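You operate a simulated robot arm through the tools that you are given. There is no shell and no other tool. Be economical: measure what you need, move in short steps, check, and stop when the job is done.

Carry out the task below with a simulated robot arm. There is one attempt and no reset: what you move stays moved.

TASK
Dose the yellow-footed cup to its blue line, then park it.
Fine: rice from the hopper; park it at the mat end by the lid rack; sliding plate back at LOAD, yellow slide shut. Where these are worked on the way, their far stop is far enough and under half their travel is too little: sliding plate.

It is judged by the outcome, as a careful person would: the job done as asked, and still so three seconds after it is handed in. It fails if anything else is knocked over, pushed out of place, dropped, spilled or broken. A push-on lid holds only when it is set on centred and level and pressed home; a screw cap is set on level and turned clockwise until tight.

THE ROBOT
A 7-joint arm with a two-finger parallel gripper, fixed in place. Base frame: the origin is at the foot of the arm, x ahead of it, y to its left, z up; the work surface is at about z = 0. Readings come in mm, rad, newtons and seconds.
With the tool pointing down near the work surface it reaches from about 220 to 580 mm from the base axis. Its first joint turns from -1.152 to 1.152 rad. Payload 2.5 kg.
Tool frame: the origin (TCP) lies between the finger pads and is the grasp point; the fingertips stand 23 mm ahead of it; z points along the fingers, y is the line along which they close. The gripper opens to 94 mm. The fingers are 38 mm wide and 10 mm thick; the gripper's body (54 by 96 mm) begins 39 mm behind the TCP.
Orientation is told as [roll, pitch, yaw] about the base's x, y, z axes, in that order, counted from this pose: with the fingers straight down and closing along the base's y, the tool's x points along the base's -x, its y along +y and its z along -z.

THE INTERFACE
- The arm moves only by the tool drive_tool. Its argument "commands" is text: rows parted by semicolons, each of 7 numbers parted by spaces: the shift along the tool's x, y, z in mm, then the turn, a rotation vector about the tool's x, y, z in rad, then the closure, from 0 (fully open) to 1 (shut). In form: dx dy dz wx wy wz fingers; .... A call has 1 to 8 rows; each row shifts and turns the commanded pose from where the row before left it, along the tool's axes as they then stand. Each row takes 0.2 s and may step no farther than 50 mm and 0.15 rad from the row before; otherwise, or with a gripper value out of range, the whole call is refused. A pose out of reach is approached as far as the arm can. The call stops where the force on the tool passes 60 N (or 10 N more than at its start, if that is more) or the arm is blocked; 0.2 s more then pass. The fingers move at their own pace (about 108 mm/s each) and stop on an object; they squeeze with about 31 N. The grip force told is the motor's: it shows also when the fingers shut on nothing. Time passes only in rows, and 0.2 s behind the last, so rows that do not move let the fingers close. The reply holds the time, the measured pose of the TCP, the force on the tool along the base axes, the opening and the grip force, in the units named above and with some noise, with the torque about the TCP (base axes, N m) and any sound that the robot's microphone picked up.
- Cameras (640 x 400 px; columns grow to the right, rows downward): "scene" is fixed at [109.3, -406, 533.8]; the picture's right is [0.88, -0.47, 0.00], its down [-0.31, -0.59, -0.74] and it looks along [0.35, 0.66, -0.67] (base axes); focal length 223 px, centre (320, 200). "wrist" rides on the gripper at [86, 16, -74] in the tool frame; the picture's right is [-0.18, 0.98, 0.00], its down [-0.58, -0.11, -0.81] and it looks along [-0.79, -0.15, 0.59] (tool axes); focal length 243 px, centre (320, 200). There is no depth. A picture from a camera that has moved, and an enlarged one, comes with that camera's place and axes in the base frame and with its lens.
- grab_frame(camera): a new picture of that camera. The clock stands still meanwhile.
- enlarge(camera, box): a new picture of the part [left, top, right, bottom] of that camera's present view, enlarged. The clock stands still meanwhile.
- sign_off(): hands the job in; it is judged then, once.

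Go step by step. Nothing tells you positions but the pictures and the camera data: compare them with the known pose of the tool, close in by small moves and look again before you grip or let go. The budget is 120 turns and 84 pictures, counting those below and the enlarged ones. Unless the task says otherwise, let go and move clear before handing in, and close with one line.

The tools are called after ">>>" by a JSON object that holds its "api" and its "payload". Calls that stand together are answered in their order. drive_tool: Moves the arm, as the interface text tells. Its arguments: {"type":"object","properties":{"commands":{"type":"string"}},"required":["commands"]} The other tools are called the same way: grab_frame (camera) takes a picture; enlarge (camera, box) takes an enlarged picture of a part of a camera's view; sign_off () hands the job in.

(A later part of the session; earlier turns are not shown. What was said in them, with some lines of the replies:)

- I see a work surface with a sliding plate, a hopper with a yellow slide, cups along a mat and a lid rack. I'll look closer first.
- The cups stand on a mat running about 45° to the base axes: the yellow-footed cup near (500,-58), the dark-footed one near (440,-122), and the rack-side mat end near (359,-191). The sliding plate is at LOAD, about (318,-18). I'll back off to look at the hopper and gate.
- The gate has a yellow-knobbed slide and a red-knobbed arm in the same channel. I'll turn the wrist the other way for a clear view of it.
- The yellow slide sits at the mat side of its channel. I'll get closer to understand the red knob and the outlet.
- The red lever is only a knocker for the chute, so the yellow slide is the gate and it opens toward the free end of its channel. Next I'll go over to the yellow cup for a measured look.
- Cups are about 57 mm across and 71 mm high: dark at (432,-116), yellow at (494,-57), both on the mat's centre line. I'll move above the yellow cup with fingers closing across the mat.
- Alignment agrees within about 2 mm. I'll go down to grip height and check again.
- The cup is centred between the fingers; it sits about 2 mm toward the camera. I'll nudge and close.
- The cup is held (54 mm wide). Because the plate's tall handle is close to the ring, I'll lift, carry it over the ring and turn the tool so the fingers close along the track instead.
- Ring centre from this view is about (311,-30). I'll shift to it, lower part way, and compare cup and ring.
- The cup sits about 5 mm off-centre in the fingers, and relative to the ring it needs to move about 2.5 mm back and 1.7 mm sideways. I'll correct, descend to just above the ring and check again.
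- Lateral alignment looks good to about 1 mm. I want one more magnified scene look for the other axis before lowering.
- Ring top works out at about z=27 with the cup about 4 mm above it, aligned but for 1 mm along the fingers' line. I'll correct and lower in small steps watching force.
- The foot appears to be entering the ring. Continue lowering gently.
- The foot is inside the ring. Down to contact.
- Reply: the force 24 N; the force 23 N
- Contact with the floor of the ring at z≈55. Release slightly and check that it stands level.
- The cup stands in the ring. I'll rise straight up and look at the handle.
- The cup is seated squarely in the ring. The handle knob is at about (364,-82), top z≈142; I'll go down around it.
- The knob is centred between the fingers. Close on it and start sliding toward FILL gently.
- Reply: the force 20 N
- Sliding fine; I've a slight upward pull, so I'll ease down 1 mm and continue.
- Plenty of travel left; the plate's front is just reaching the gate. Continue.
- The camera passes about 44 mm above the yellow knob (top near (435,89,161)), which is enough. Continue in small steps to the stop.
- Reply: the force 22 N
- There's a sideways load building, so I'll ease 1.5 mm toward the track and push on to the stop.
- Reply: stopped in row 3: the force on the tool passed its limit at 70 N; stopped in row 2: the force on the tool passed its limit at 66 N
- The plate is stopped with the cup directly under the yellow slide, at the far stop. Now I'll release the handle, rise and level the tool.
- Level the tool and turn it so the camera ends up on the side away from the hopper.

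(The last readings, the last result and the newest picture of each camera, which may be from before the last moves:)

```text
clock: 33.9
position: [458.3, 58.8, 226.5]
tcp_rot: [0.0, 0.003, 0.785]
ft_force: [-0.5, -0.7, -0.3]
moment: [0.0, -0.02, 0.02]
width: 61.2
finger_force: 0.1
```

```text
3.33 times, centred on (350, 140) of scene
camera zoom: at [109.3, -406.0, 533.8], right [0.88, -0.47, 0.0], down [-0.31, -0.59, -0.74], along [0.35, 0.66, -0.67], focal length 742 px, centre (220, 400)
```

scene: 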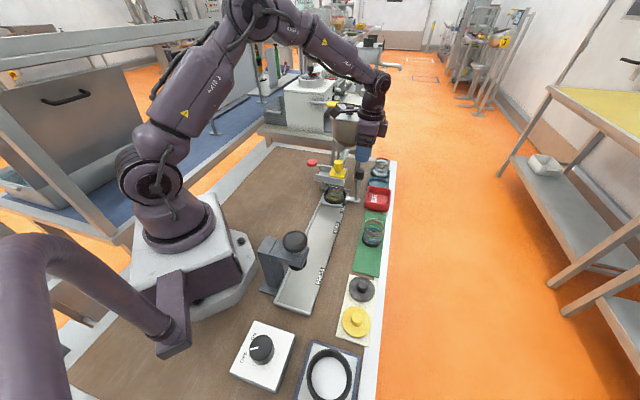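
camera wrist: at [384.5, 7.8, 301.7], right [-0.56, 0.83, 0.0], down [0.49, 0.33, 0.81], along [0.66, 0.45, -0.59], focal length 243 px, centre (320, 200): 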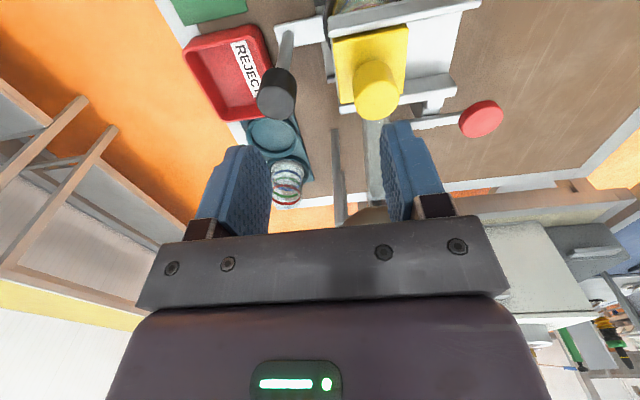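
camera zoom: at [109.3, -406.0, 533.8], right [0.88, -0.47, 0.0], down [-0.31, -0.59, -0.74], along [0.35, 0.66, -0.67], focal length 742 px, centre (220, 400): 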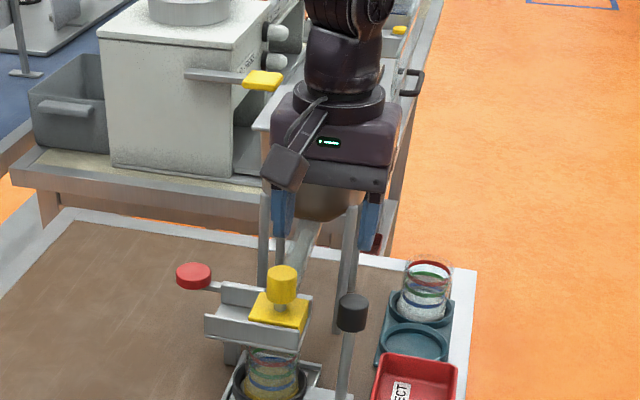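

The yellow knob is at about (434,85). I'll move over it and descend part way.

>>> {"api": "drive_tool", "payload": {"commands": "-2.4 36 0 0 0 0 0.35; 0 0 20 0 0 0 0.35; 0 0 20 0 0 0 0.35; 0 0 0 0 0 0 0.35"}}

>>> {"api": "grab_frame", "payload": {"camera": "wrist"}}

>>> {"api": "enlarge", "payload": {"camera": "scene", "box": [290, 80, 410, 200]}}

```text
clock: 34.9
position: [432.9, 85.1, 187.9]
tcp_rot: [-0.001, 0.002, 0.786]
ft_force: [-0.8, 0.6, -0.1]
moment: [-0.02, 0.02, 0.02]
width: 61.0
finger_force: 0.0
```

```text
39 pictures are left
camera wrist: at [360.7, 34.7, 261.5], right [-0.56, 0.83, 0.0], down [0.49, 0.33, 0.81], along [0.66, 0.45, -0.59], focal length 243 px, centre (320, 200)
```

wrist: 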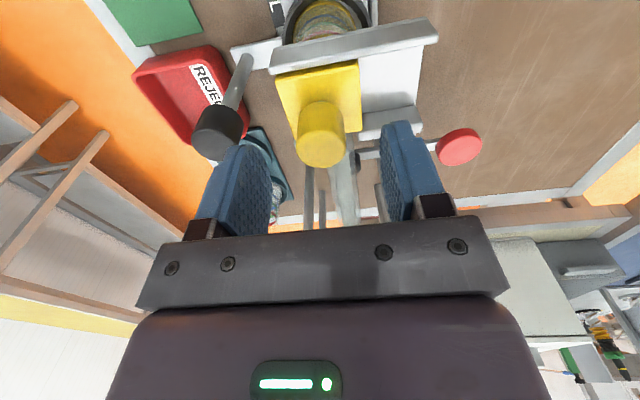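

```text
3.33 times, centred on (350, 140) of scene
camera zoom: at [109.3, -406.0, 533.8], right [0.88, -0.47, 0.0], down [-0.31, -0.59, -0.74], along [0.35, 0.66, -0.67], focal length 742 px, centre (220, 400)
```

zoom: 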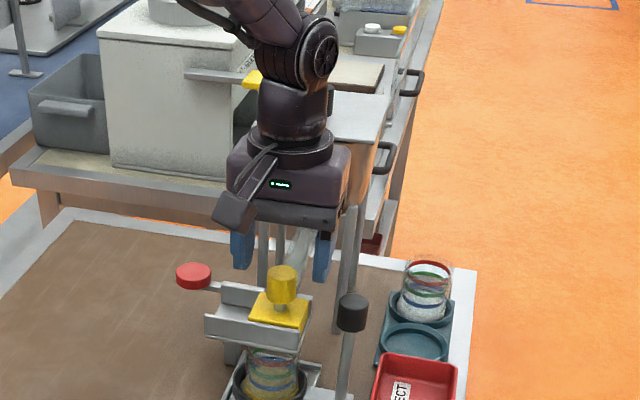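

Centred. Descend around the knob and close.

>>> {"api": "drive_tool", "payload": {"commands": "0 0 18 0 0 0 0.35; 0 0 18 0 0 0 0.35; 0 0 0 0 0 0 0.35; 0 0 0 0 0 0 1; 0 0 0 0 0 0 1; 0 0 0 0 0 0 1"}}

>>> {"api": "grab_frame", "payload": {"camera": "wrist"}}

>>> {"api": "enlarge", "payload": {"camera": "scene", "box": [300, 140, 380, 212]}}

```text
clock: 36.3
position: [433.1, 84.3, 150.7]
tcp_rot: [0.004, 0.0, 0.786]
ft_force: [0.5, 2.7, -4.2]
moment: [-0.54, -0.04, -0.06]
width: 26.0
finger_force: 45.2
```

```text
37 pictures are left
camera wrist: at [360.9, 34.5, 225.7], right [-0.56, 0.83, 0.0], down [0.49, 0.33, 0.8], along [0.66, 0.46, -0.59], focal length 243 px, centre (320, 200)
```

wrist: 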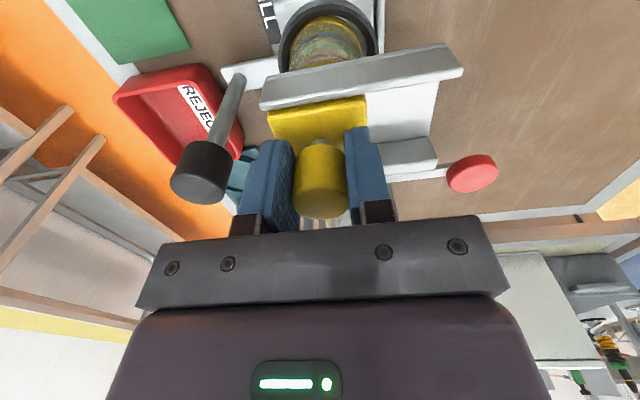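

```text
5.56 times, centred on (340, 176) of scene
camera zoom: at [109.3, -406.0, 533.8], right [0.88, -0.47, 0.0], down [-0.31, -0.59, -0.74], along [0.35, 0.66, -0.67], focal length 1237 px, centre (209, 333)
```

zoom: 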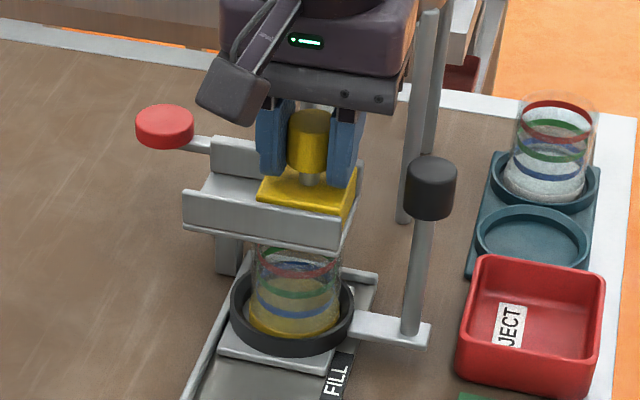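

I hold the slide. Opening a little at a time, checking the cup between moves.

>>> {"api": "drive_tool", "payload": {"commands": "0 5 0 0 0 0 1; 0 5 0 0 0 0 1"}}

>>> {"api": "enlarge", "payload": {"camera": "scene", "box": [310, 160, 360, 205]}}

```text
clock: 36.9
position: [425.1, 91.7, 152.2]
tcp_rot: [0.001, 0.0, 0.786]
ft_force: [4.4, 3.8, -15.0]
moment: [-0.45, -0.18, 0.0]
width: 26.7
finger_force: 44.9
```

```text
8.89 times, centred on (335, 182) of scene
camera zoom: at [109.4, -406.0, 533.8], right [0.88, -0.47, 0.0], down [-0.31, -0.59, -0.74], along [0.35, 0.66, -0.67], focal length 1980 px, centre (187, 356)
```

zoom: 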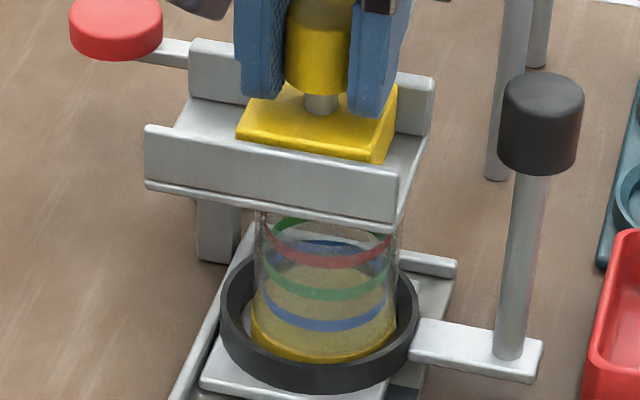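

No rice yet. Continue by small amounts.

>>> {"api": "drive_tool", "payload": {"commands": "0 4 0.5 0 0 0 1"}}

>>> {"api": "enlarge", "payload": {"camera": "scene", "box": [310, 160, 360, 205]}}

```text
clock: 37.3
position: [422.8, 94.8, 150.5]
tcp_rot: [0.002, 0.0, 0.785]
ft_force: [1.7, 0.9, -10.5]
moment: [0.13, -0.08, 0.15]
width: 26.5
finger_force: 44.8
```

```text
8.89 times, centred on (335, 182) of scene
camera zoom: at [109.4, -406.0, 533.8], right [0.88, -0.47, 0.0], down [-0.31, -0.59, -0.74], along [0.35, 0.66, -0.67], focal length 1980 px, centre (187, 356)
```

zoom: 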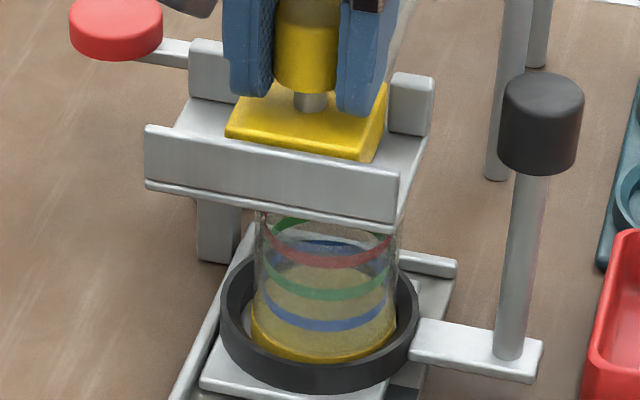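

>>> {"api": "drive_tool", "payload": {"commands": "0 5 0.3 0 0 0 1"}}

>>> {"api": "enlarge", "payload": {"camera": "scene", "box": [310, 160, 360, 205]}}

```text
clock: 37.7
position: [420.6, 97.5, 150.5]
tcp_rot: [-0.001, 0.002, 0.784]
ft_force: [-3.1, -4.2, -2.4]
moment: [0.83, -0.64, 0.22]
width: 26.5
finger_force: 45.5
```

```text
8.89 times, centred on (335, 182) of scene
camera zoom: at [109.3, -406.0, 533.8], right [0.88, -0.47, 0.0], down [-0.31, -0.59, -0.74], along [0.35, 0.66, -0.67], focal length 1980 px, centre (187, 356)
```

zoom: 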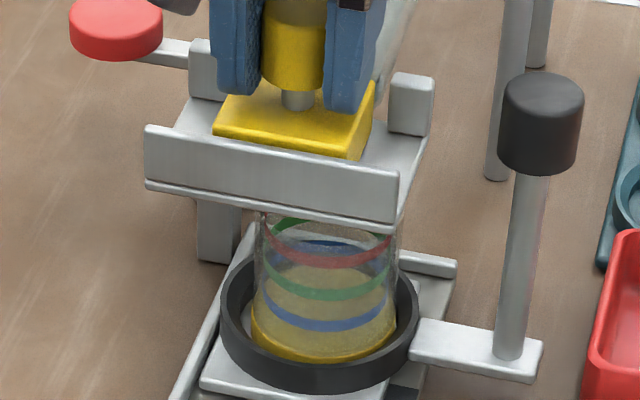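

>>> {"api": "drive_tool", "payload": {"commands": "0 5 0 0 0 0 1"}}

>>> {"api": "enlarge", "payload": {"camera": "scene", "box": [310, 160, 360, 205]}}

```text
clock: 38.1
position: [416.1, 102.7, 150.3]
tcp_rot: [0.0, 0.003, 0.783]
ft_force: [-4.6, -6.0, 1.8]
moment: [0.12, -0.29, -0.05]
width: 26.4
finger_force: 44.7
```

```text
8.89 times, centred on (335, 182) of scene
camera zoom: at [109.3, -406.0, 533.8], right [0.88, -0.47, 0.0], down [-0.31, -0.59, -0.74], along [0.35, 0.66, -0.67], focal length 1980 px, centre (187, 356)
```

zoom: 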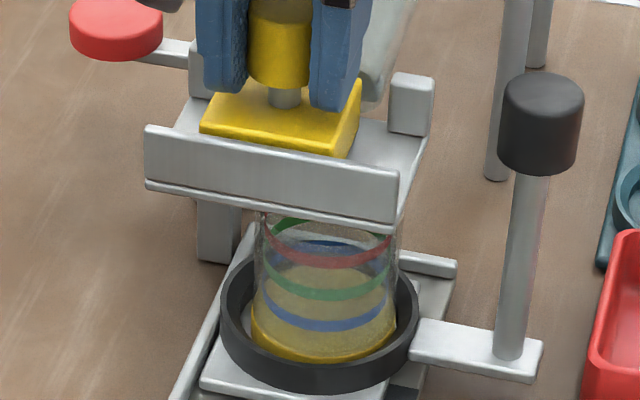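

Still nothing; I'll check from the wrist camera whether the outlet is exposed.

>>> {"api": "enlarge", "payload": {"camera": "wrist", "box": [220, 0, 480, 220]}}

```text
1.82 times, centred on (350, 110) of wrist
camera zoom: at [344.3, 51.2, 225.8], right [-0.56, 0.83, 0.0], down [0.49, 0.33, 0.8], along [0.66, 0.45, -0.59], focal length 441 px, centre (266, 364)
```

zoom: 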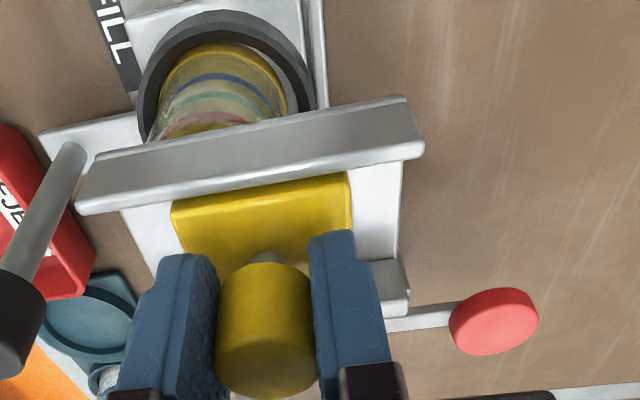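

>>> {"api": "drive_tool", "payload": {"commands": "0 4 0 0 0 0 1"}}

>>> {"api": "enlarge", "payload": {"camera": "scene", "box": [310, 160, 360, 205]}}

```text
clock: 38.5
position: [412.8, 103.6, 151.6]
tcp_rot: [0.002, 0.002, 0.784]
ft_force: [-1.4, -1.7, 2.5]
moment: [-0.95, 0.47, -0.25]
width: 26.6
finger_force: 45.0
```

```text
8.89 times, centred on (335, 182) of scene
camera zoom: at [109.3, -406.0, 533.8], right [0.88, -0.47, 0.0], down [-0.31, -0.59, -0.74], along [0.35, 0.66, -0.67], focal length 1980 px, centre (187, 356)
```

zoom: 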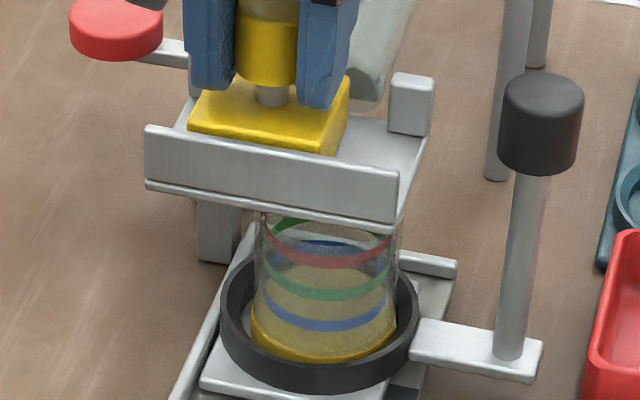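

>>> {"api": "drive_tool", "payload": {"commands": "0 6 0 0 0 0 1; 0 0 0 0 0 0 1"}}

>>> {"api": "enlarge", "payload": {"camera": "scene", "box": [310, 150, 360, 205]}}

```text
clock: 39.1
position: [408.5, 109.5, 151.2]
tcp_rot: [0.002, 0.001, 0.785]
ft_force: [-3.8, -3.3, 2.6]
moment: [-0.72, 0.35, -0.17]
width: 26.6
finger_force: 44.7
```

```text
7.27 times, centred on (335, 178) of scene
camera zoom: at [109.3, -406.0, 533.8], right [0.88, -0.47, 0.0], down [-0.31, -0.59, -0.74], along [0.35, 0.66, -0.67], focal length 1620 px, centre (211, 364)
```

zoom: 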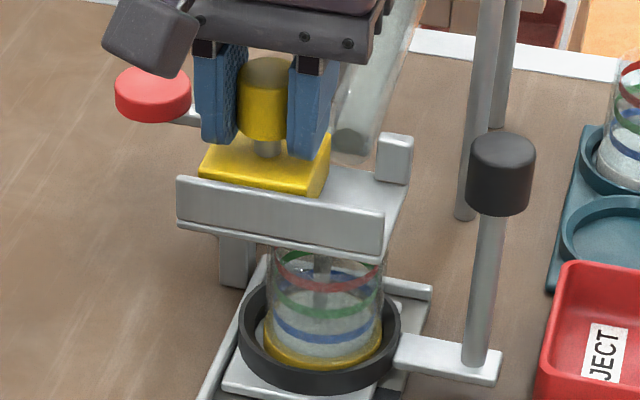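

Rice is flowing. The clock stands still, so I'll examine the level closely.

>>> {"api": "enlarge", "payload": {"camera": "scene", "box": [325, 180, 345, 202]}}

```text
16.00 times, centred on (335, 191) of scene
camera zoom: at [109.3, -406.0, 533.8], right [0.88, -0.47, 0.0], down [-0.31, -0.59, -0.74], along [0.35, 0.66, -0.67], focal length 3563 px, centre (80, 344)
```

zoom: 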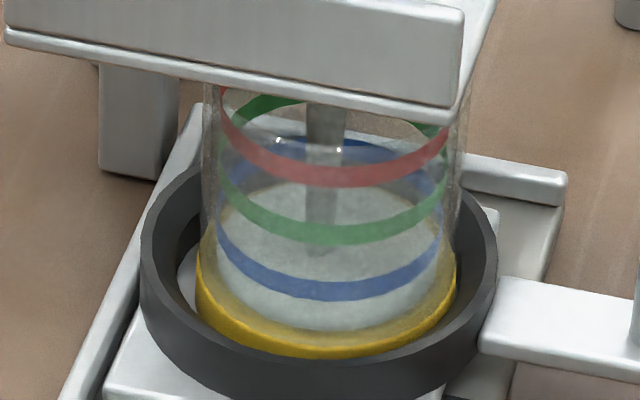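

Only a thin layer is on the floor so far, and the blue line is about 10 mm above it. Wait briefly and recheck.

>>> {"api": "drive_tool", "payload": {"commands": "0 0 0 0 0 0 1"}}

>>> {"api": "enlarge", "payload": {"camera": "scene", "box": [325, 180, 345, 202]}}

```text
clock: 39.5
position: [409.8, 109.6, 151.1]
tcp_rot: [0.001, 0.001, 0.786]
ft_force: [-4.2, -4.0, 2.3]
moment: [-0.63, 0.38, -0.14]
width: 26.4
finger_force: 45.4
```

```text
16.00 times, centred on (335, 191) of scene
camera zoom: at [109.3, -406.0, 533.8], right [0.88, -0.47, 0.0], down [-0.31, -0.59, -0.74], along [0.35, 0.66, -0.67], focal length 3563 px, centre (80, 344)
```

zoom: 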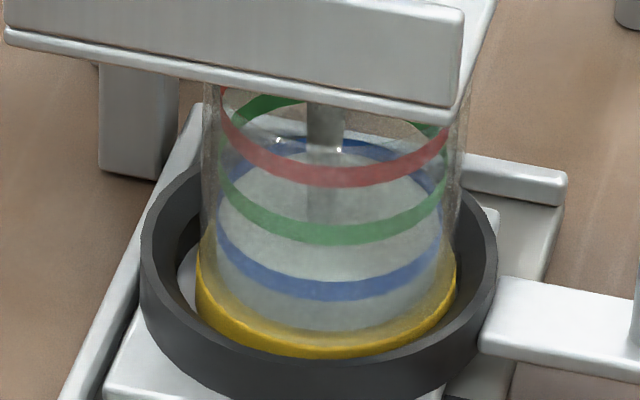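

The level is rising about 20 mm/s and is almost at the blue line; shut now, quickly.

>>> {"api": "drive_tool", "payload": {"commands": "0 -26 0 0 0 0 1; 0 -6 0 0 0 0 1; 0 0 0 0 0 0 1"}}

>>> {"api": "enlarge", "payload": {"camera": "scene", "box": [325, 180, 345, 202]}}

```text
clock: 40.3
position: [432.7, 85.4, 150.2]
tcp_rot: [0.0, 0.0, 0.786]
ft_force: [-4.7, -7.7, 3.5]
moment: [0.56, -0.9, 0.17]
width: 26.5
finger_force: 44.5
```

```text
16.00 times, centred on (335, 191) of scene
camera zoom: at [109.3, -406.0, 533.8], right [0.88, -0.47, 0.0], down [-0.31, -0.59, -0.74], along [0.35, 0.66, -0.67], focal length 3563 px, centre (80, 344)
```

zoom: 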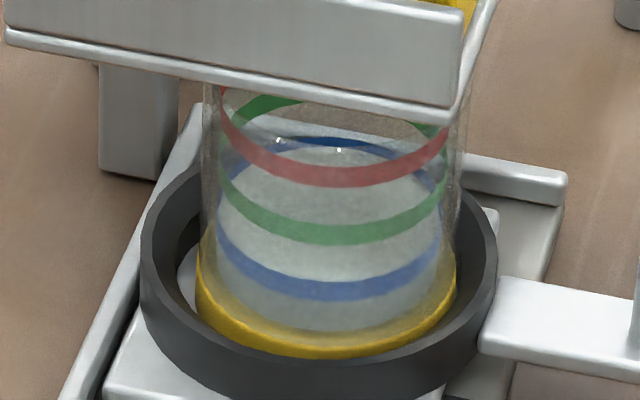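

>>> {"api": "enlarge", "payload": {"camera": "scene", "box": [330, 186, 340, 192]}}

>>> {"api": "enlarge", "payload": {"camera": "scene", "box": [372, 150, 392, 174]}}

```text
16.00 times, centred on (335, 189) of scene
camera zoom: at [109.3, -406.0, 533.8], right [0.88, -0.47, 0.0], down [-0.31, -0.59, -0.74], along [0.35, 0.66, -0.67], focal length 3563 px, centre (80, 376)
```

zoom: 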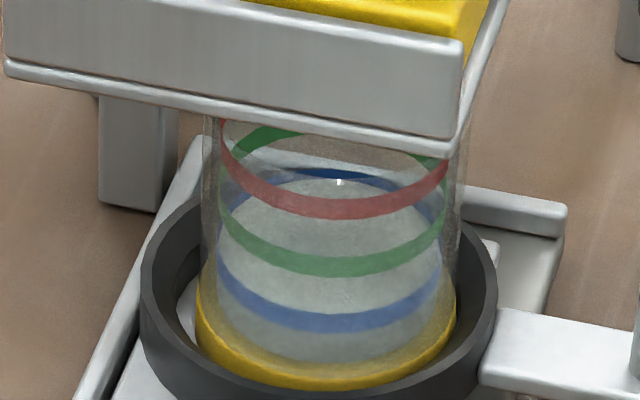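

```text
16.00 times, centred on (382, 162) of scene
camera zoom: at [109.3, -406.0, 533.8], right [0.88, -0.47, 0.0], down [-0.31, -0.59, -0.74], along [0.35, 0.66, -0.67], focal length 3563 px, centre (-672, 808)
```

zoom: 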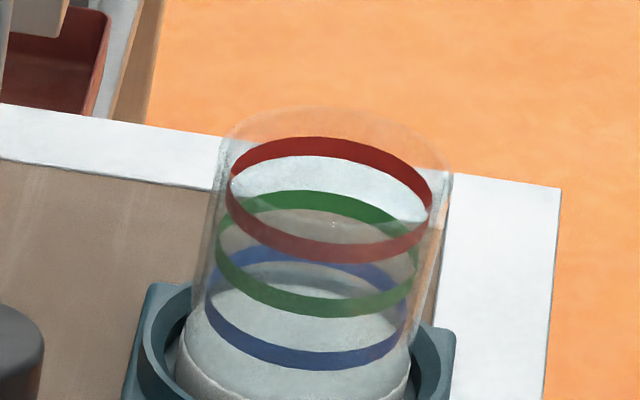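

The level is right at the blue line. I'll push the slide fully home, then release and rise.

>>> {"api": "drive_tool", "payload": {"commands": "0 -3 0 0 0 0 1; 0 0 0 0 0 0 1"}}

>>> {"api": "enlarge", "payload": {"camera": "scene", "box": [300, 140, 380, 212]}}

```text
clock: 40.9
position: [433.1, 84.6, 150.7]
tcp_rot: [0.005, 0.003, 0.787]
ft_force: [-19.3, -1.7, 11.8]
moment: [0.13, -0.9, -0.03]
width: 26.3
finger_force: 45.1
```

```text
5.56 times, centred on (340, 176) of scene
camera zoom: at [109.2, -406.0, 533.8], right [0.88, -0.47, 0.0], down [-0.31, -0.59, -0.74], along [0.35, 0.66, -0.67], focal length 1237 px, centre (209, 333)
```

zoom: 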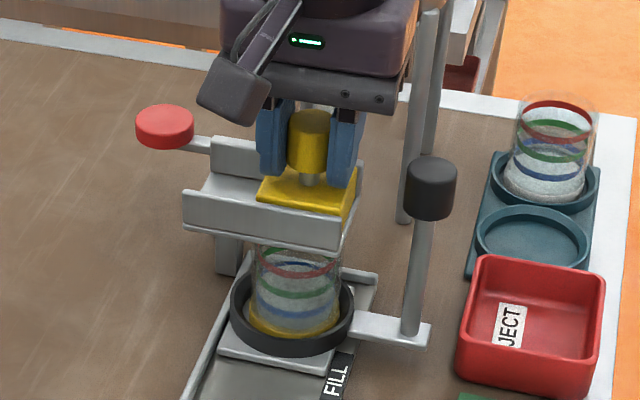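

Slide is shut at its stop. Release, rise, and move over to the plate handle keeping this orientation.

>>> {"api": "drive_tool", "payload": {"commands": "0 1 0 0 0 0 1; 0 0 0 0 0 0 0.35; 0 0 0 0 0 0 0.35; 0 0 -25 0 0 0 0.35; 0 0 -50 0 0 0 0.35; -2 -35 0 0 0 0 0.35; -1.8 -35 0 0 0 0 0.35; 0 0 0 0 0 0 0.35"}}

>>> {"api": "grab_frame", "payload": {"camera": "wrist"}}

>>> {"api": "enlarge", "payload": {"camera": "scene", "box": [300, 140, 380, 212]}}

```text
clock: 42.7
position: [486.0, 37.3, 226.8]
tcp_rot: [0.002, 0.002, 0.787]
ft_force: [-0.4, -1.1, -0.8]
moment: [0.03, -0.03, 0.04]
width: 61.2
finger_force: 0.0
```

```text
22 pictures are left
camera wrist: at [413.9, -12.8, 301.1], right [-0.56, 0.83, 0.0], down [0.49, 0.33, 0.81], along [0.66, 0.45, -0.59], focal length 243 px, centre (320, 200)
```

wrist: 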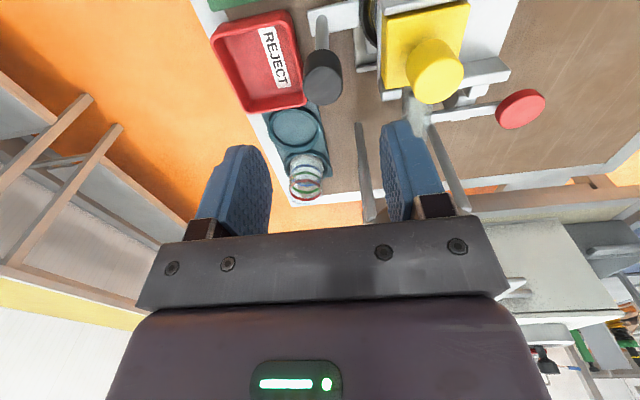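

```text
5.56 times, centred on (340, 176) of scene
camera zoom: at [109.3, -406.0, 533.8], right [0.88, -0.47, 0.0], down [-0.31, -0.59, -0.74], along [0.35, 0.66, -0.67], focal length 1237 px, centre (209, 333)
```

zoom: 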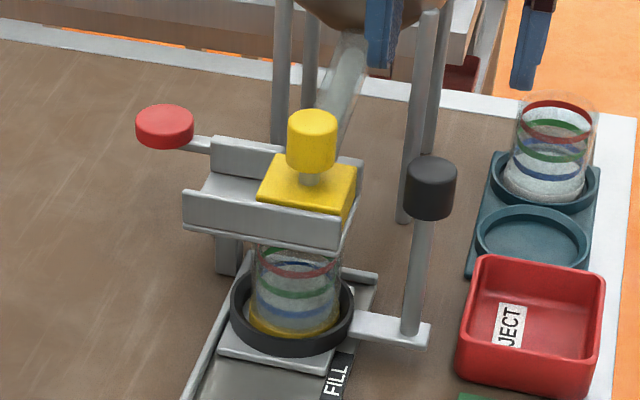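

The handle knob is at about (483,38). Descend on it, close, and start pulling gently back.

>>> {"api": "drive_tool", "payload": {"commands": "1 2.5 20 0 0 0 0.35; 0 0 35 0 0 0 0.35; 0 0 30 0 0 0 0.35; 0 0 11 0 0 0 0.35; 0 0 0 0 0 0 0.35; 0 0 0 0 0 0 1; 0 0 0 0 0 0 1; 0 0 0 0 0 0 1"}}

>>> {"api": "grab_frame", "payload": {"camera": "wrist"}}

```text
clock: 44.5
position: [483.3, 38.3, 129.9]
tcp_rot: [0.0, 0.001, 0.785]
ft_force: [12.7, -11.6, -8.7]
moment: [1.21, -0.24, 0.22]
width: 26.6
finger_force: 45.0
```

```text
20 pictures are left
camera wrist: at [411.4, -11.9, 204.2], right [-0.56, 0.83, 0.0], down [0.49, 0.33, 0.81], along [0.67, 0.45, -0.59], focal length 243 px, centre (320, 200)
```

wrist: 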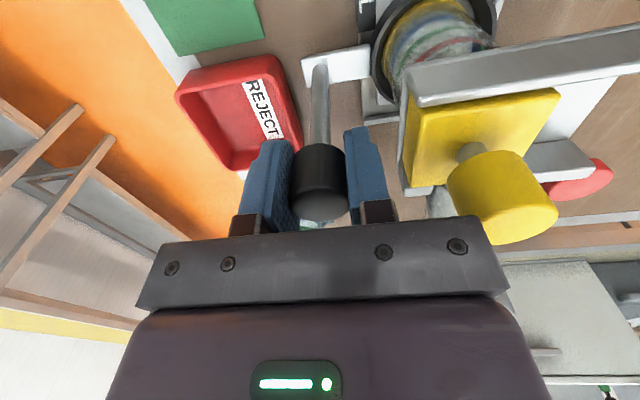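

Gripped. I'll ease the sideways load and pull gently toward LOAD.

>>> {"api": "drive_tool", "payload": {"commands": "0 -1.3 0 0 0 0 1; 4 0 0 0 0 0 1; 6 0 0 0 0 0 1; 8 0 0 0 0 0 1; 8 0 0 0 0 0 1; 8 0 0 0 0 0 1; 6 0 0 0 0 0 1; 0 0 0 0 0 0 1"}}

```text
clock: 46.3
position: [456.0, 9.8, 129.5]
tcp_rot: [0.001, 0.001, 0.785]
ft_force: [8.3, -8.5, -6.2]
moment: [-0.2, -0.11, -0.04]
width: 26.7
finger_force: 45.0
```

>>> {"api": "drive_tool", "payload": {"commands": "6 -1 0 0 0 0 1; 10 0 0 0 0 0 1; 10 0 0 0 0 0 1; 10 0 0 0 0 0 1; 10 0 0 0 0 0 1; 6 0 0 0 0 0 1; 0 0 0 0 0 0 1"}}

>>> {"api": "enlarge", "payload": {"camera": "scene", "box": [310, 185, 350, 225]}}

```text
clock: 47.9
position: [419.3, -27.0, 130.5]
tcp_rot: [0.001, 0.001, 0.785]
ft_force: [-3.7, 3.2, -4.1]
moment: [0.01, -1.14, 0.1]
width: 26.7
finger_force: 44.6
```

```text
10.00 times, centred on (330, 205) of scene
camera zoom: at [109.3, -406.0, 533.8], right [0.88, -0.47, 0.0], down [-0.31, -0.59, -0.74], along [0.35, 0.66, -0.67], focal length 2227 px, centre (220, 150)
```

zoom: 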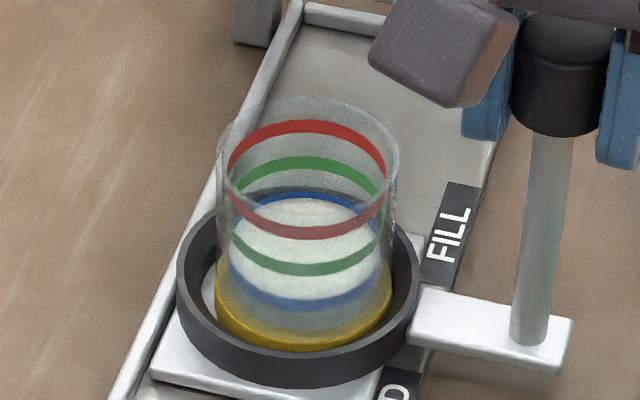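

Level is within the blue band. Continue toward LOAD, stopping slightly short for a visual match with the original picture.

>>> {"api": "drive_tool", "payload": {"commands": "8 0 0 0 0 0 1; 12 0 0 0 0 0 1; 12 0 0 0 0 0 1; 12 0 0 0 0 0 1; 12 0 0 0 0 0 1; 12 0 0 0 0 0 1; 8 0 0 0 0 0 1; 0 0 0 0 0 0 1"}}

>>> {"api": "enlarge", "payload": {"camera": "scene", "box": [312, 220, 348, 250]}}

```text
clock: 49.7
position: [364.2, -81.1, 129.6]
tcp_rot: [0.003, 0.004, 0.785]
ft_force: [-18.7, 16.4, 2.9]
moment: [-0.52, -0.66, 0.02]
width: 26.5
finger_force: 45.0
```

```text
13.33 times, centred on (330, 235) of scene
camera zoom: at [109.3, -406.0, 533.8], right [0.88, -0.47, 0.0], down [-0.31, -0.59, -0.74], along [0.35, 0.66, -0.67], focal length 2969 px, centre (187, -267)
```

zoom: 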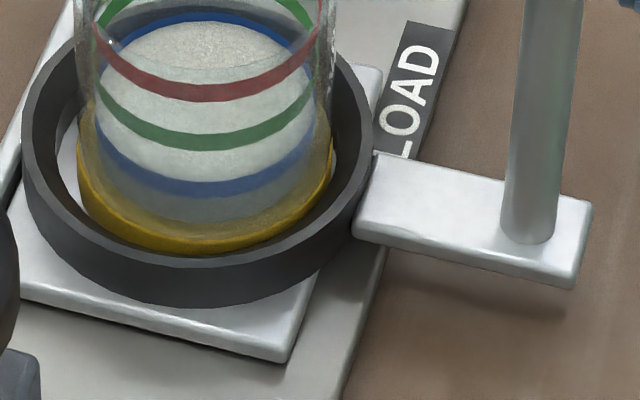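

About 1.3 mm short of the original LOAD position; nudge, ease the sideways load, then release.

>>> {"api": "drive_tool", "payload": {"commands": "1.4 1.2 0 0 0 0 1; 0 0 0 0 0 0 1"}}

>>> {"api": "enlarge", "payload": {"camera": "scene", "box": [312, 220, 348, 250]}}

```text
clock: 50.3
position: [363.1, -81.9, 129.8]
tcp_rot: [0.001, 0.003, 0.785]
ft_force: [-7.2, 8.2, -11.8]
moment: [-1.27, 0.55, 0.06]
width: 26.5
finger_force: 45.5
```

```text
13.33 times, centred on (330, 235) of scene
camera zoom: at [109.4, -406.0, 533.8], right [0.88, -0.47, 0.0], down [-0.31, -0.59, -0.74], along [0.35, 0.66, -0.67], focal length 2969 px, centre (187, -267)
```

zoom: 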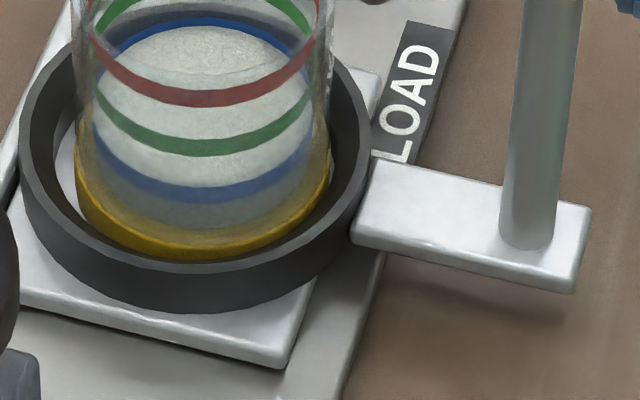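

The plate matches its original LOAD position. Release, rise, and turn the tool for picking up the cup.

>>> {"api": "drive_tool", "payload": {"commands": "0 0 0 0 0 0 0.35; 0 0 0 0 0 0 0.35; 0 0 -25 0 0 0 0.35; 0 0 -50 0 0 0 0.35; 0 0 -5 0 0 0.15 0.25; 0 0 0 0 0 0.15 0.25; 0 0 0 0 0 0.15 0.25; 0 0 0 0 0 0.15 0.25"}}

>>> {"api": "drive_tool", "payload": {"commands": "0 0 0 0 0 0.15 0.25; 0 0 0 0 0 0.15 0.25; 0 0 0 0 0 0.15 0.25; 0 0 0 0 0 0.15 0.25; 0 0 0 0 0 0.15 0.25; 0 0 0 0 0 0.15 0.25; 0 0 0 0 0 0.07 0.25; 0 0 0 0 0 0 0.25"}}

```text
clock: 52.1
position: [364.5, -80.8, 210.7]
tcp_rot: [0.001, 0.003, 0.185]
ft_force: [-0.1, -0.2, -0.6]
moment: [-0.02, 0.01, -0.02]
width: 70.8
finger_force: 0.0
```

```text
clock: 53.9
position: [364.4, -81.2, 211.6]
tcp_rot: [-0.001, 0.002, -0.787]
ft_force: [0.5, -0.3, 0.2]
moment: [0.01, -0.06, 0.02]
width: 70.7
finger_force: 0.1
```

>>> {"api": "drive_tool", "payload": {"commands": "36 -0.3 0 0 0 0 0.2; 35.5 -0.2 0 0 0 0 0.2; 0 0 40 0 0 0 0.2; 0 0 40 0 0 0 0.2; 0 0 0 0 0 0 0.2"}}

>>> {"api": "grab_frame", "payload": {"camera": "wrist"}}

>>> {"api": "enlarge", "payload": {"camera": "scene", "box": [296, 200, 360, 250]}}

```text
clock: 55.1
position: [312.3, -31.2, 130.0]
tcp_rot: [-0.002, 0.003, -0.783]
ft_force: [0.0, 0.5, 0.2]
moment: [-0.02, -0.02, -0.04]
width: 75.1
finger_force: 0.2
```

```text
16 pictures are left
camera wrist: at [262.9, 40.4, 204.0], right [0.82, 0.57, 0.0], down [0.34, -0.49, 0.81], along [0.46, -0.67, -0.59], focal length 243 px, centre (320, 200)
```

wrist: 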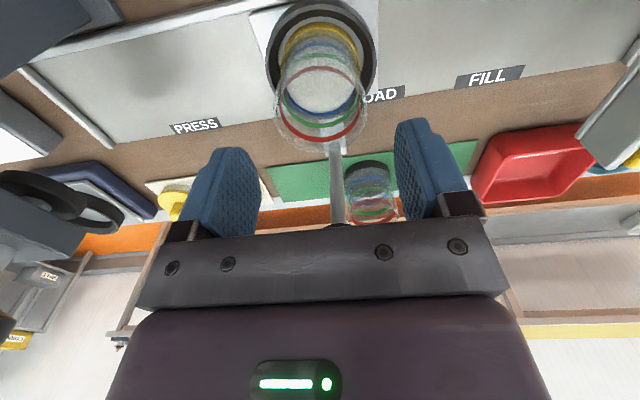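

```text
8.00 times, centred on (328, 225) of scene
camera zoom: at [109.3, -406.0, 533.8], right [0.88, -0.47, 0.0], down [-0.31, -0.59, -0.74], along [0.35, 0.66, -0.67], focal length 1782 px, centre (256, 0)
```

zoom: 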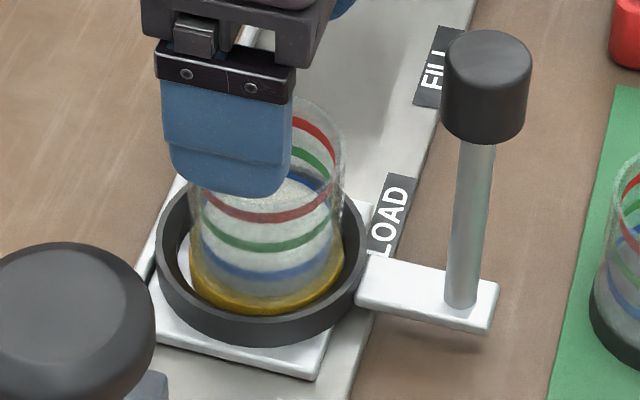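

Aligned. Descend and grip the cup.

>>> {"api": "drive_tool", "payload": {"commands": "0 0 30 0 0 0 0.2; 0 0 30 0 0 0 0.2; 0 0 14 0 0 0 0.2; 0 0 0 0 0 0 0.2; 0 0 0 0 0 0 0.45; 0 0 0 0 0 0 1; 0 0 0 0 0 0 1; 0 0 0 0 0 0 1"}}

```text
clock: 56.9
position: [313.3, -32.1, 56.9]
tcp_rot: [-0.002, 0.001, -0.785]
ft_force: [1.1, 0.3, 1.0]
moment: [0.01, 0.01, 0.01]
width: 54.6
finger_force: 30.8
```

Held at 54.6 mm. Lift smoothly.

>>> {"api": "drive_tool", "payload": {"commands": "0 0 -4 0 0 0 1; 0 0 -8 0 0 0 1; 0 0 -12 0 0 0 1; 0 0 -18 0 0 0 1; 0 0 -25 0 0 0 1; 0 0 -30 0 0 0 1; 0 0 -25 0 0 0 1; 0 0 -15 0 0 0 1"}}

>>> {"api": "enlarge", "payload": {"camera": "scene", "box": [290, 170, 370, 250]}}

```text
clock: 58.7
position: [313.1, -30.8, 195.0]
tcp_rot: [0.0, 0.0, -0.785]
ft_force: [-0.5, -0.3, -1.1]
moment: [-0.01, 0.01, 0.04]
width: 54.5
finger_force: 30.4
```

```text
5.00 times, centred on (330, 210) of scene
camera zoom: at [109.3, -406.0, 533.8], right [0.88, -0.47, 0.0], down [-0.31, -0.59, -0.74], along [0.35, 0.66, -0.67], focal length 1113 px, centre (270, 150)
```

zoom: 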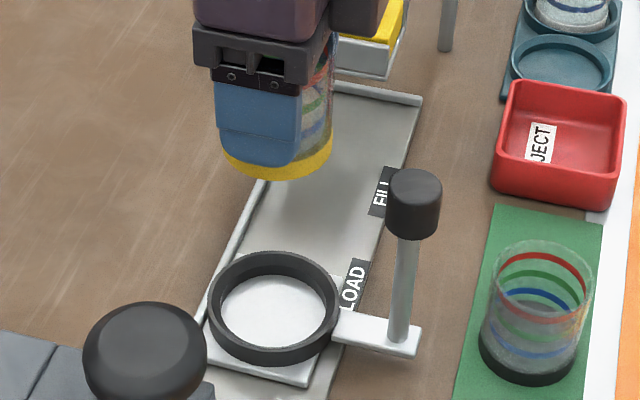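

Clean lift; plate empty at LOAD. Raise a bit more and rotate back so the fingers close across the mat.

>>> {"api": "drive_tool", "payload": {"commands": "0 0 -20 0 0 -0.1 1; 0 0 0 0 0 -0.15 1; 0 0 0 0 0 -0.15 1; 0 0 0 0 0 -0.15 1; 0 0 0 0 0 -0.15 1; 0 0 0 0 0 -0.15 1; 0 0 0 0 0 -0.15 1; 0 0 0 0 0 -0.15 1"}}

>>> {"api": "drive_tool", "payload": {"commands": "0 0 0 0 0 -0.15 1; 0 0 0 0 0 -0.15 1; 0 0 0 0 0 -0.12 1; 0 0 0 0 0 0 1"}}

```text
clock: 60.5
position: [313.3, -30.0, 214.8]
tcp_rot: [-0.002, 0.0, 0.368]
ft_force: [-0.4, -0.2, -1.2]
moment: [-0.01, -0.02, 0.0]
width: 54.3
finger_force: 30.4
```

```text
clock: 61.5
position: [312.5, -31.8, 213.1]
tcp_rot: [0.002, 0.004, 0.789]
ft_force: [1.1, 0.5, -0.2]
moment: [0.02, -0.01, -0.01]
width: 54.5
finger_force: 31.1
```

>>> {"api": "drive_tool", "payload": {"commands": "5 -15 0 0 0 0 1; 9.3 -29 0 0 0 0 1; 9.3 -29 0 0 0 0 1; 9.3 -29 0 0 0 0 1; 8.4 -27 0 0 0 0 1; 5 -15.6 20 0 0 0 1; 0 0 30 0 0 0 1; 0 0 30 0 0 0 1"}}

>>> {"api": "grab_frame", "payload": {"camera": "wrist"}}

>>> {"api": "enlarge", "payload": {"camera": "scene", "box": [320, 210, 410, 300]}}

```text
clock: 63.3
position: [381.9, -166.6, 132.8]
tcp_rot: [-0.001, 0.001, 0.786]
ft_force: [1.0, 0.2, -0.4]
moment: [0.0, 0.02, 0.02]
width: 54.3
finger_force: 31.3
```

```text
13 pictures are left
camera wrist: at [310.3, -217.1, 207.8], right [-0.56, 0.83, 0.0], down [0.49, 0.33, 0.81], along [0.67, 0.45, -0.59], focal length 243 px, centre (320, 200)
```

wrist: 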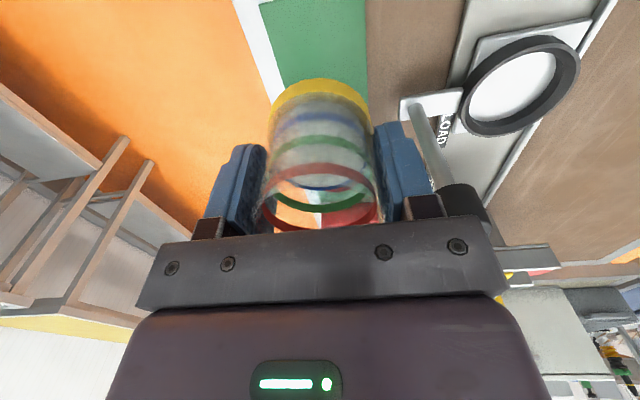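

```text
4.44 times, centred on (365, 255) of scene
camera zoom: at [109.3, -406.0, 533.8], right [0.88, -0.47, 0.0], down [-0.31, -0.59, -0.74], along [0.35, 0.66, -0.67], focal length 990 px, centre (120, -44)
```

zoom: 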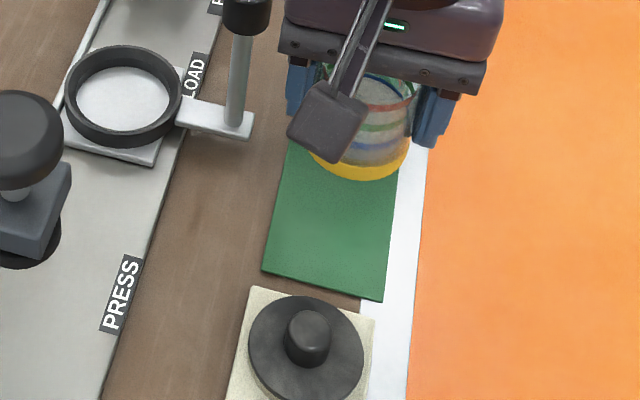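

The landing spot works out within the rack-side end of the mat with clearance to the dark cup. Descend.

>>> {"api": "drive_tool", "payload": {"commands": "0 0 25 0 0 0 1; 0 0 25 0 0 0 1; 0 0 18 0 0 0 1; 0 0 10 0 0 0 1; 0 0 3 0 0 0 1; 0 0 0 0 0 0 1"}}

>>> {"api": "enlarge", "payload": {"camera": "scene", "box": [320, 200, 410, 290]}}

```text
clock: 64.7
position: [382.0, -166.0, 52.0]
tcp_rot: [-0.001, 0.001, 0.786]
ft_force: [0.0, 0.8, -0.5]
moment: [0.0, 0.0, 0.01]
width: 54.3
finger_force: 31.2
```

```text
4.44 times, centred on (365, 245) of scene
camera zoom: at [109.3, -406.0, 533.8], right [0.88, -0.47, 0.0], down [-0.31, -0.59, -0.74], along [0.35, 0.66, -0.67], focal length 990 px, centre (120, 0)
```

zoom: 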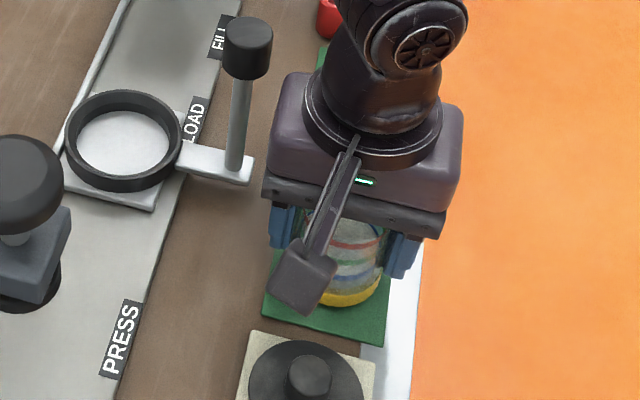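

>>> {"api": "drive_tool", "payload": {"commands": "0 0 2 0 0 0 1; 0 0 2 0 0 0 1; 0 0 1 0 0 0 1; 0 0 0 0 0 0 1"}}

>>> {"api": "drive_tool", "payload": {"commands": "0 0 1.2 0 0 0 1; 0 0 0 0 0 0 1"}}

```text
clock: 65.7
position: [382.7, -166.5, 46.8]
tcp_rot: [0.001, 0.001, 0.786]
ft_force: [0.1, 0.3, 0.1]
moment: [-0.03, 0.02, 0.02]
width: 54.2
finger_force: 30.5
```

```text
clock: 66.3
position: [381.6, -166.0, 47.1]
tcp_rot: [0.001, 0.002, 0.785]
ft_force: [-0.3, -0.9, -0.8]
moment: [0.03, -0.01, -0.01]
width: 54.1
finger_force: 31.2
```

>>> {"api": "drive_tool", "payload": {"commands": "0 0 1.2 0 0 0 1; 0 0 0 0 0 0 1"}}

>>> {"api": "drive_tool", "payload": {"commands": "0 0 1 0 0 0 1; 0 0 0 0 0 0 1"}}

```text
clock: 66.9
position: [383.5, -166.7, 45.6]
tcp_rot: [-0.001, 0.001, 0.784]
ft_force: [-0.1, 0.5, -0.9]
moment: [-0.01, -0.03, 0.01]
width: 54.5
finger_force: 30.8
```

```text
clock: 67.5
position: [383.0, -166.6, 44.2]
tcp_rot: [0.0, 0.002, 0.785]
ft_force: [1.0, -0.6, -0.7]
moment: [-0.01, 0.02, -0.04]
width: 54.2
finger_force: 30.9
```

Still no contact; continue in millimetre steps.

>>> {"api": "drive_tool", "payload": {"commands": "0 0 1 0 0 0 1; 0 0 0 0 0 0 1"}}

>>> {"api": "drive_tool", "payload": {"commands": "0 0 0.7 0 0 0 1; 0 0 0 0 0 0 1"}}

```text
clock: 68.1
position: [381.3, -166.2, 43.4]
tcp_rot: [0.0, 0.003, 0.786]
ft_force: [-0.1, -0.3, 0.0]
moment: [-0.01, -0.01, 0.0]
width: 54.3
finger_force: 30.3
```

```text
clock: 68.7
position: [382.9, -166.3, 42.1]
tcp_rot: [0.0, 0.003, 0.785]
ft_force: [-5.2, 2.0, 14.9]
moment: [0.19, 0.04, 0.06]
width: 54.3
finger_force: 31.1
```

Contact. Release and rise straight up, then check.

>>> {"api": "drive_tool", "payload": {"commands": "0 0 0 0 0 0 0.35; 0 0 0 0 0 0 0.2; 0 0 0 0 0 0 0.2; 0 0 -20 0 0 0 0.2; 0 0 -40 0 0 0 0.2; 0 0 -50 0 0 0 0.2; 0 0 -50 0 0 0 0.2; 30 30 0 0 0 0 0.2"}}

>>> {"api": "grab_frame", "payload": {"camera": "scene"}}

>>> {"api": "enlarge", "payload": {"camera": "scene", "box": [340, 220, 400, 280]}}

```text
clock: 70.5
position: [340.0, -165.8, 204.2]
tcp_rot: [0.002, 0.002, 0.786]
ft_force: [1.1, 0.0, 0.2]
moment: [-0.03, 0.01, -0.01]
width: 75.3
finger_force: 0.1
```

```text
10 pictures are left
```

scene: 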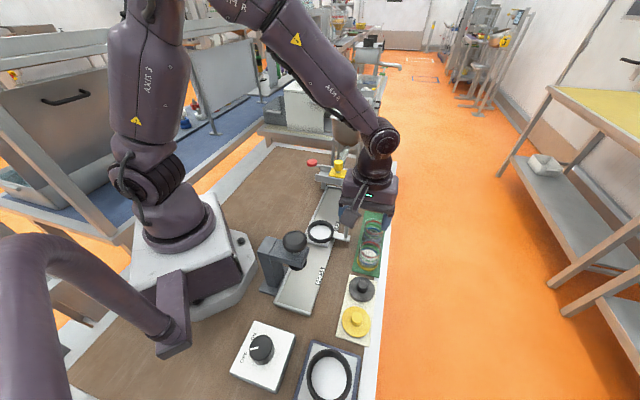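

```text
6.67 times, centred on (370, 250) of scene
camera zoom: at [109.4, -406.0, 533.8], right [0.88, -0.47, 0.0], down [-0.31, -0.59, -0.74], along [0.35, 0.66, -0.67], focal length 1485 px, centre (-13, -133)
```

zoom: 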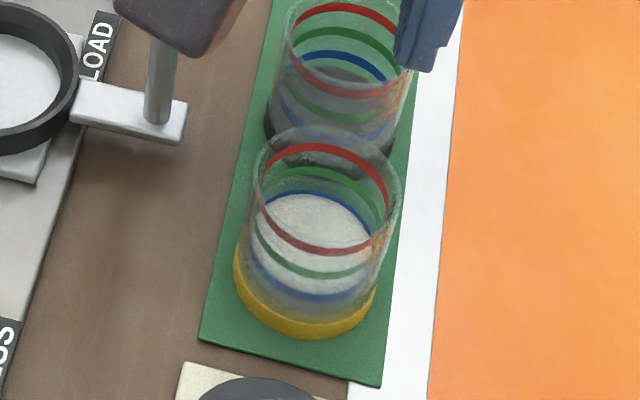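

The cup stands on the rack end of the mat with rice at the blue line. I'll move clear and make one final check of slide and plate.

>>> {"api": "drive_tool", "payload": {"commands": "0 0 -40 0 0 0 0.2; 30 30 0 0 0 0 0.2; 30 30 0 0 0 0 0.2; 0 0 0 0 0 0 0.2"}}

>>> {"api": "enlarge", "payload": {"camera": "scene", "box": [280, 145, 400, 275]}}

```text
clock: 71.5
position: [257.0, -165.8, 243.2]
tcp_rot: [0.0, 0.001, 0.785]
ft_force: [1.3, -0.8, 0.0]
moment: [0.02, 0.0, 0.0]
width: 75.1
finger_force: 0.1
```

```text
3.08 times, centred on (340, 210) of scene
camera zoom: at [109.3, -406.0, 533.8], right [0.88, -0.47, 0.0], down [-0.31, -0.59, -0.74], along [0.35, 0.66, -0.67], focal length 685 px, centre (258, 169)
```

zoom: 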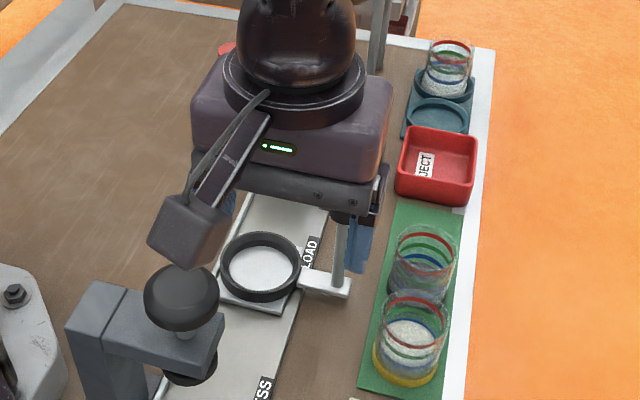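

Everything is in place: cup parked, plate at LOAD, slide shut, and the arm clear. Handing in.

>>> {"api": "sign_off", "payload": {}}

```text
The job is handed in.
```

The yellow-footed cup is filled with rice to its blue line (the level sits within the line, about 1 mm below its centre) and parked at the mat end by the lid rack; the sliding plate is back at LOAD and the yellow slide is shut.
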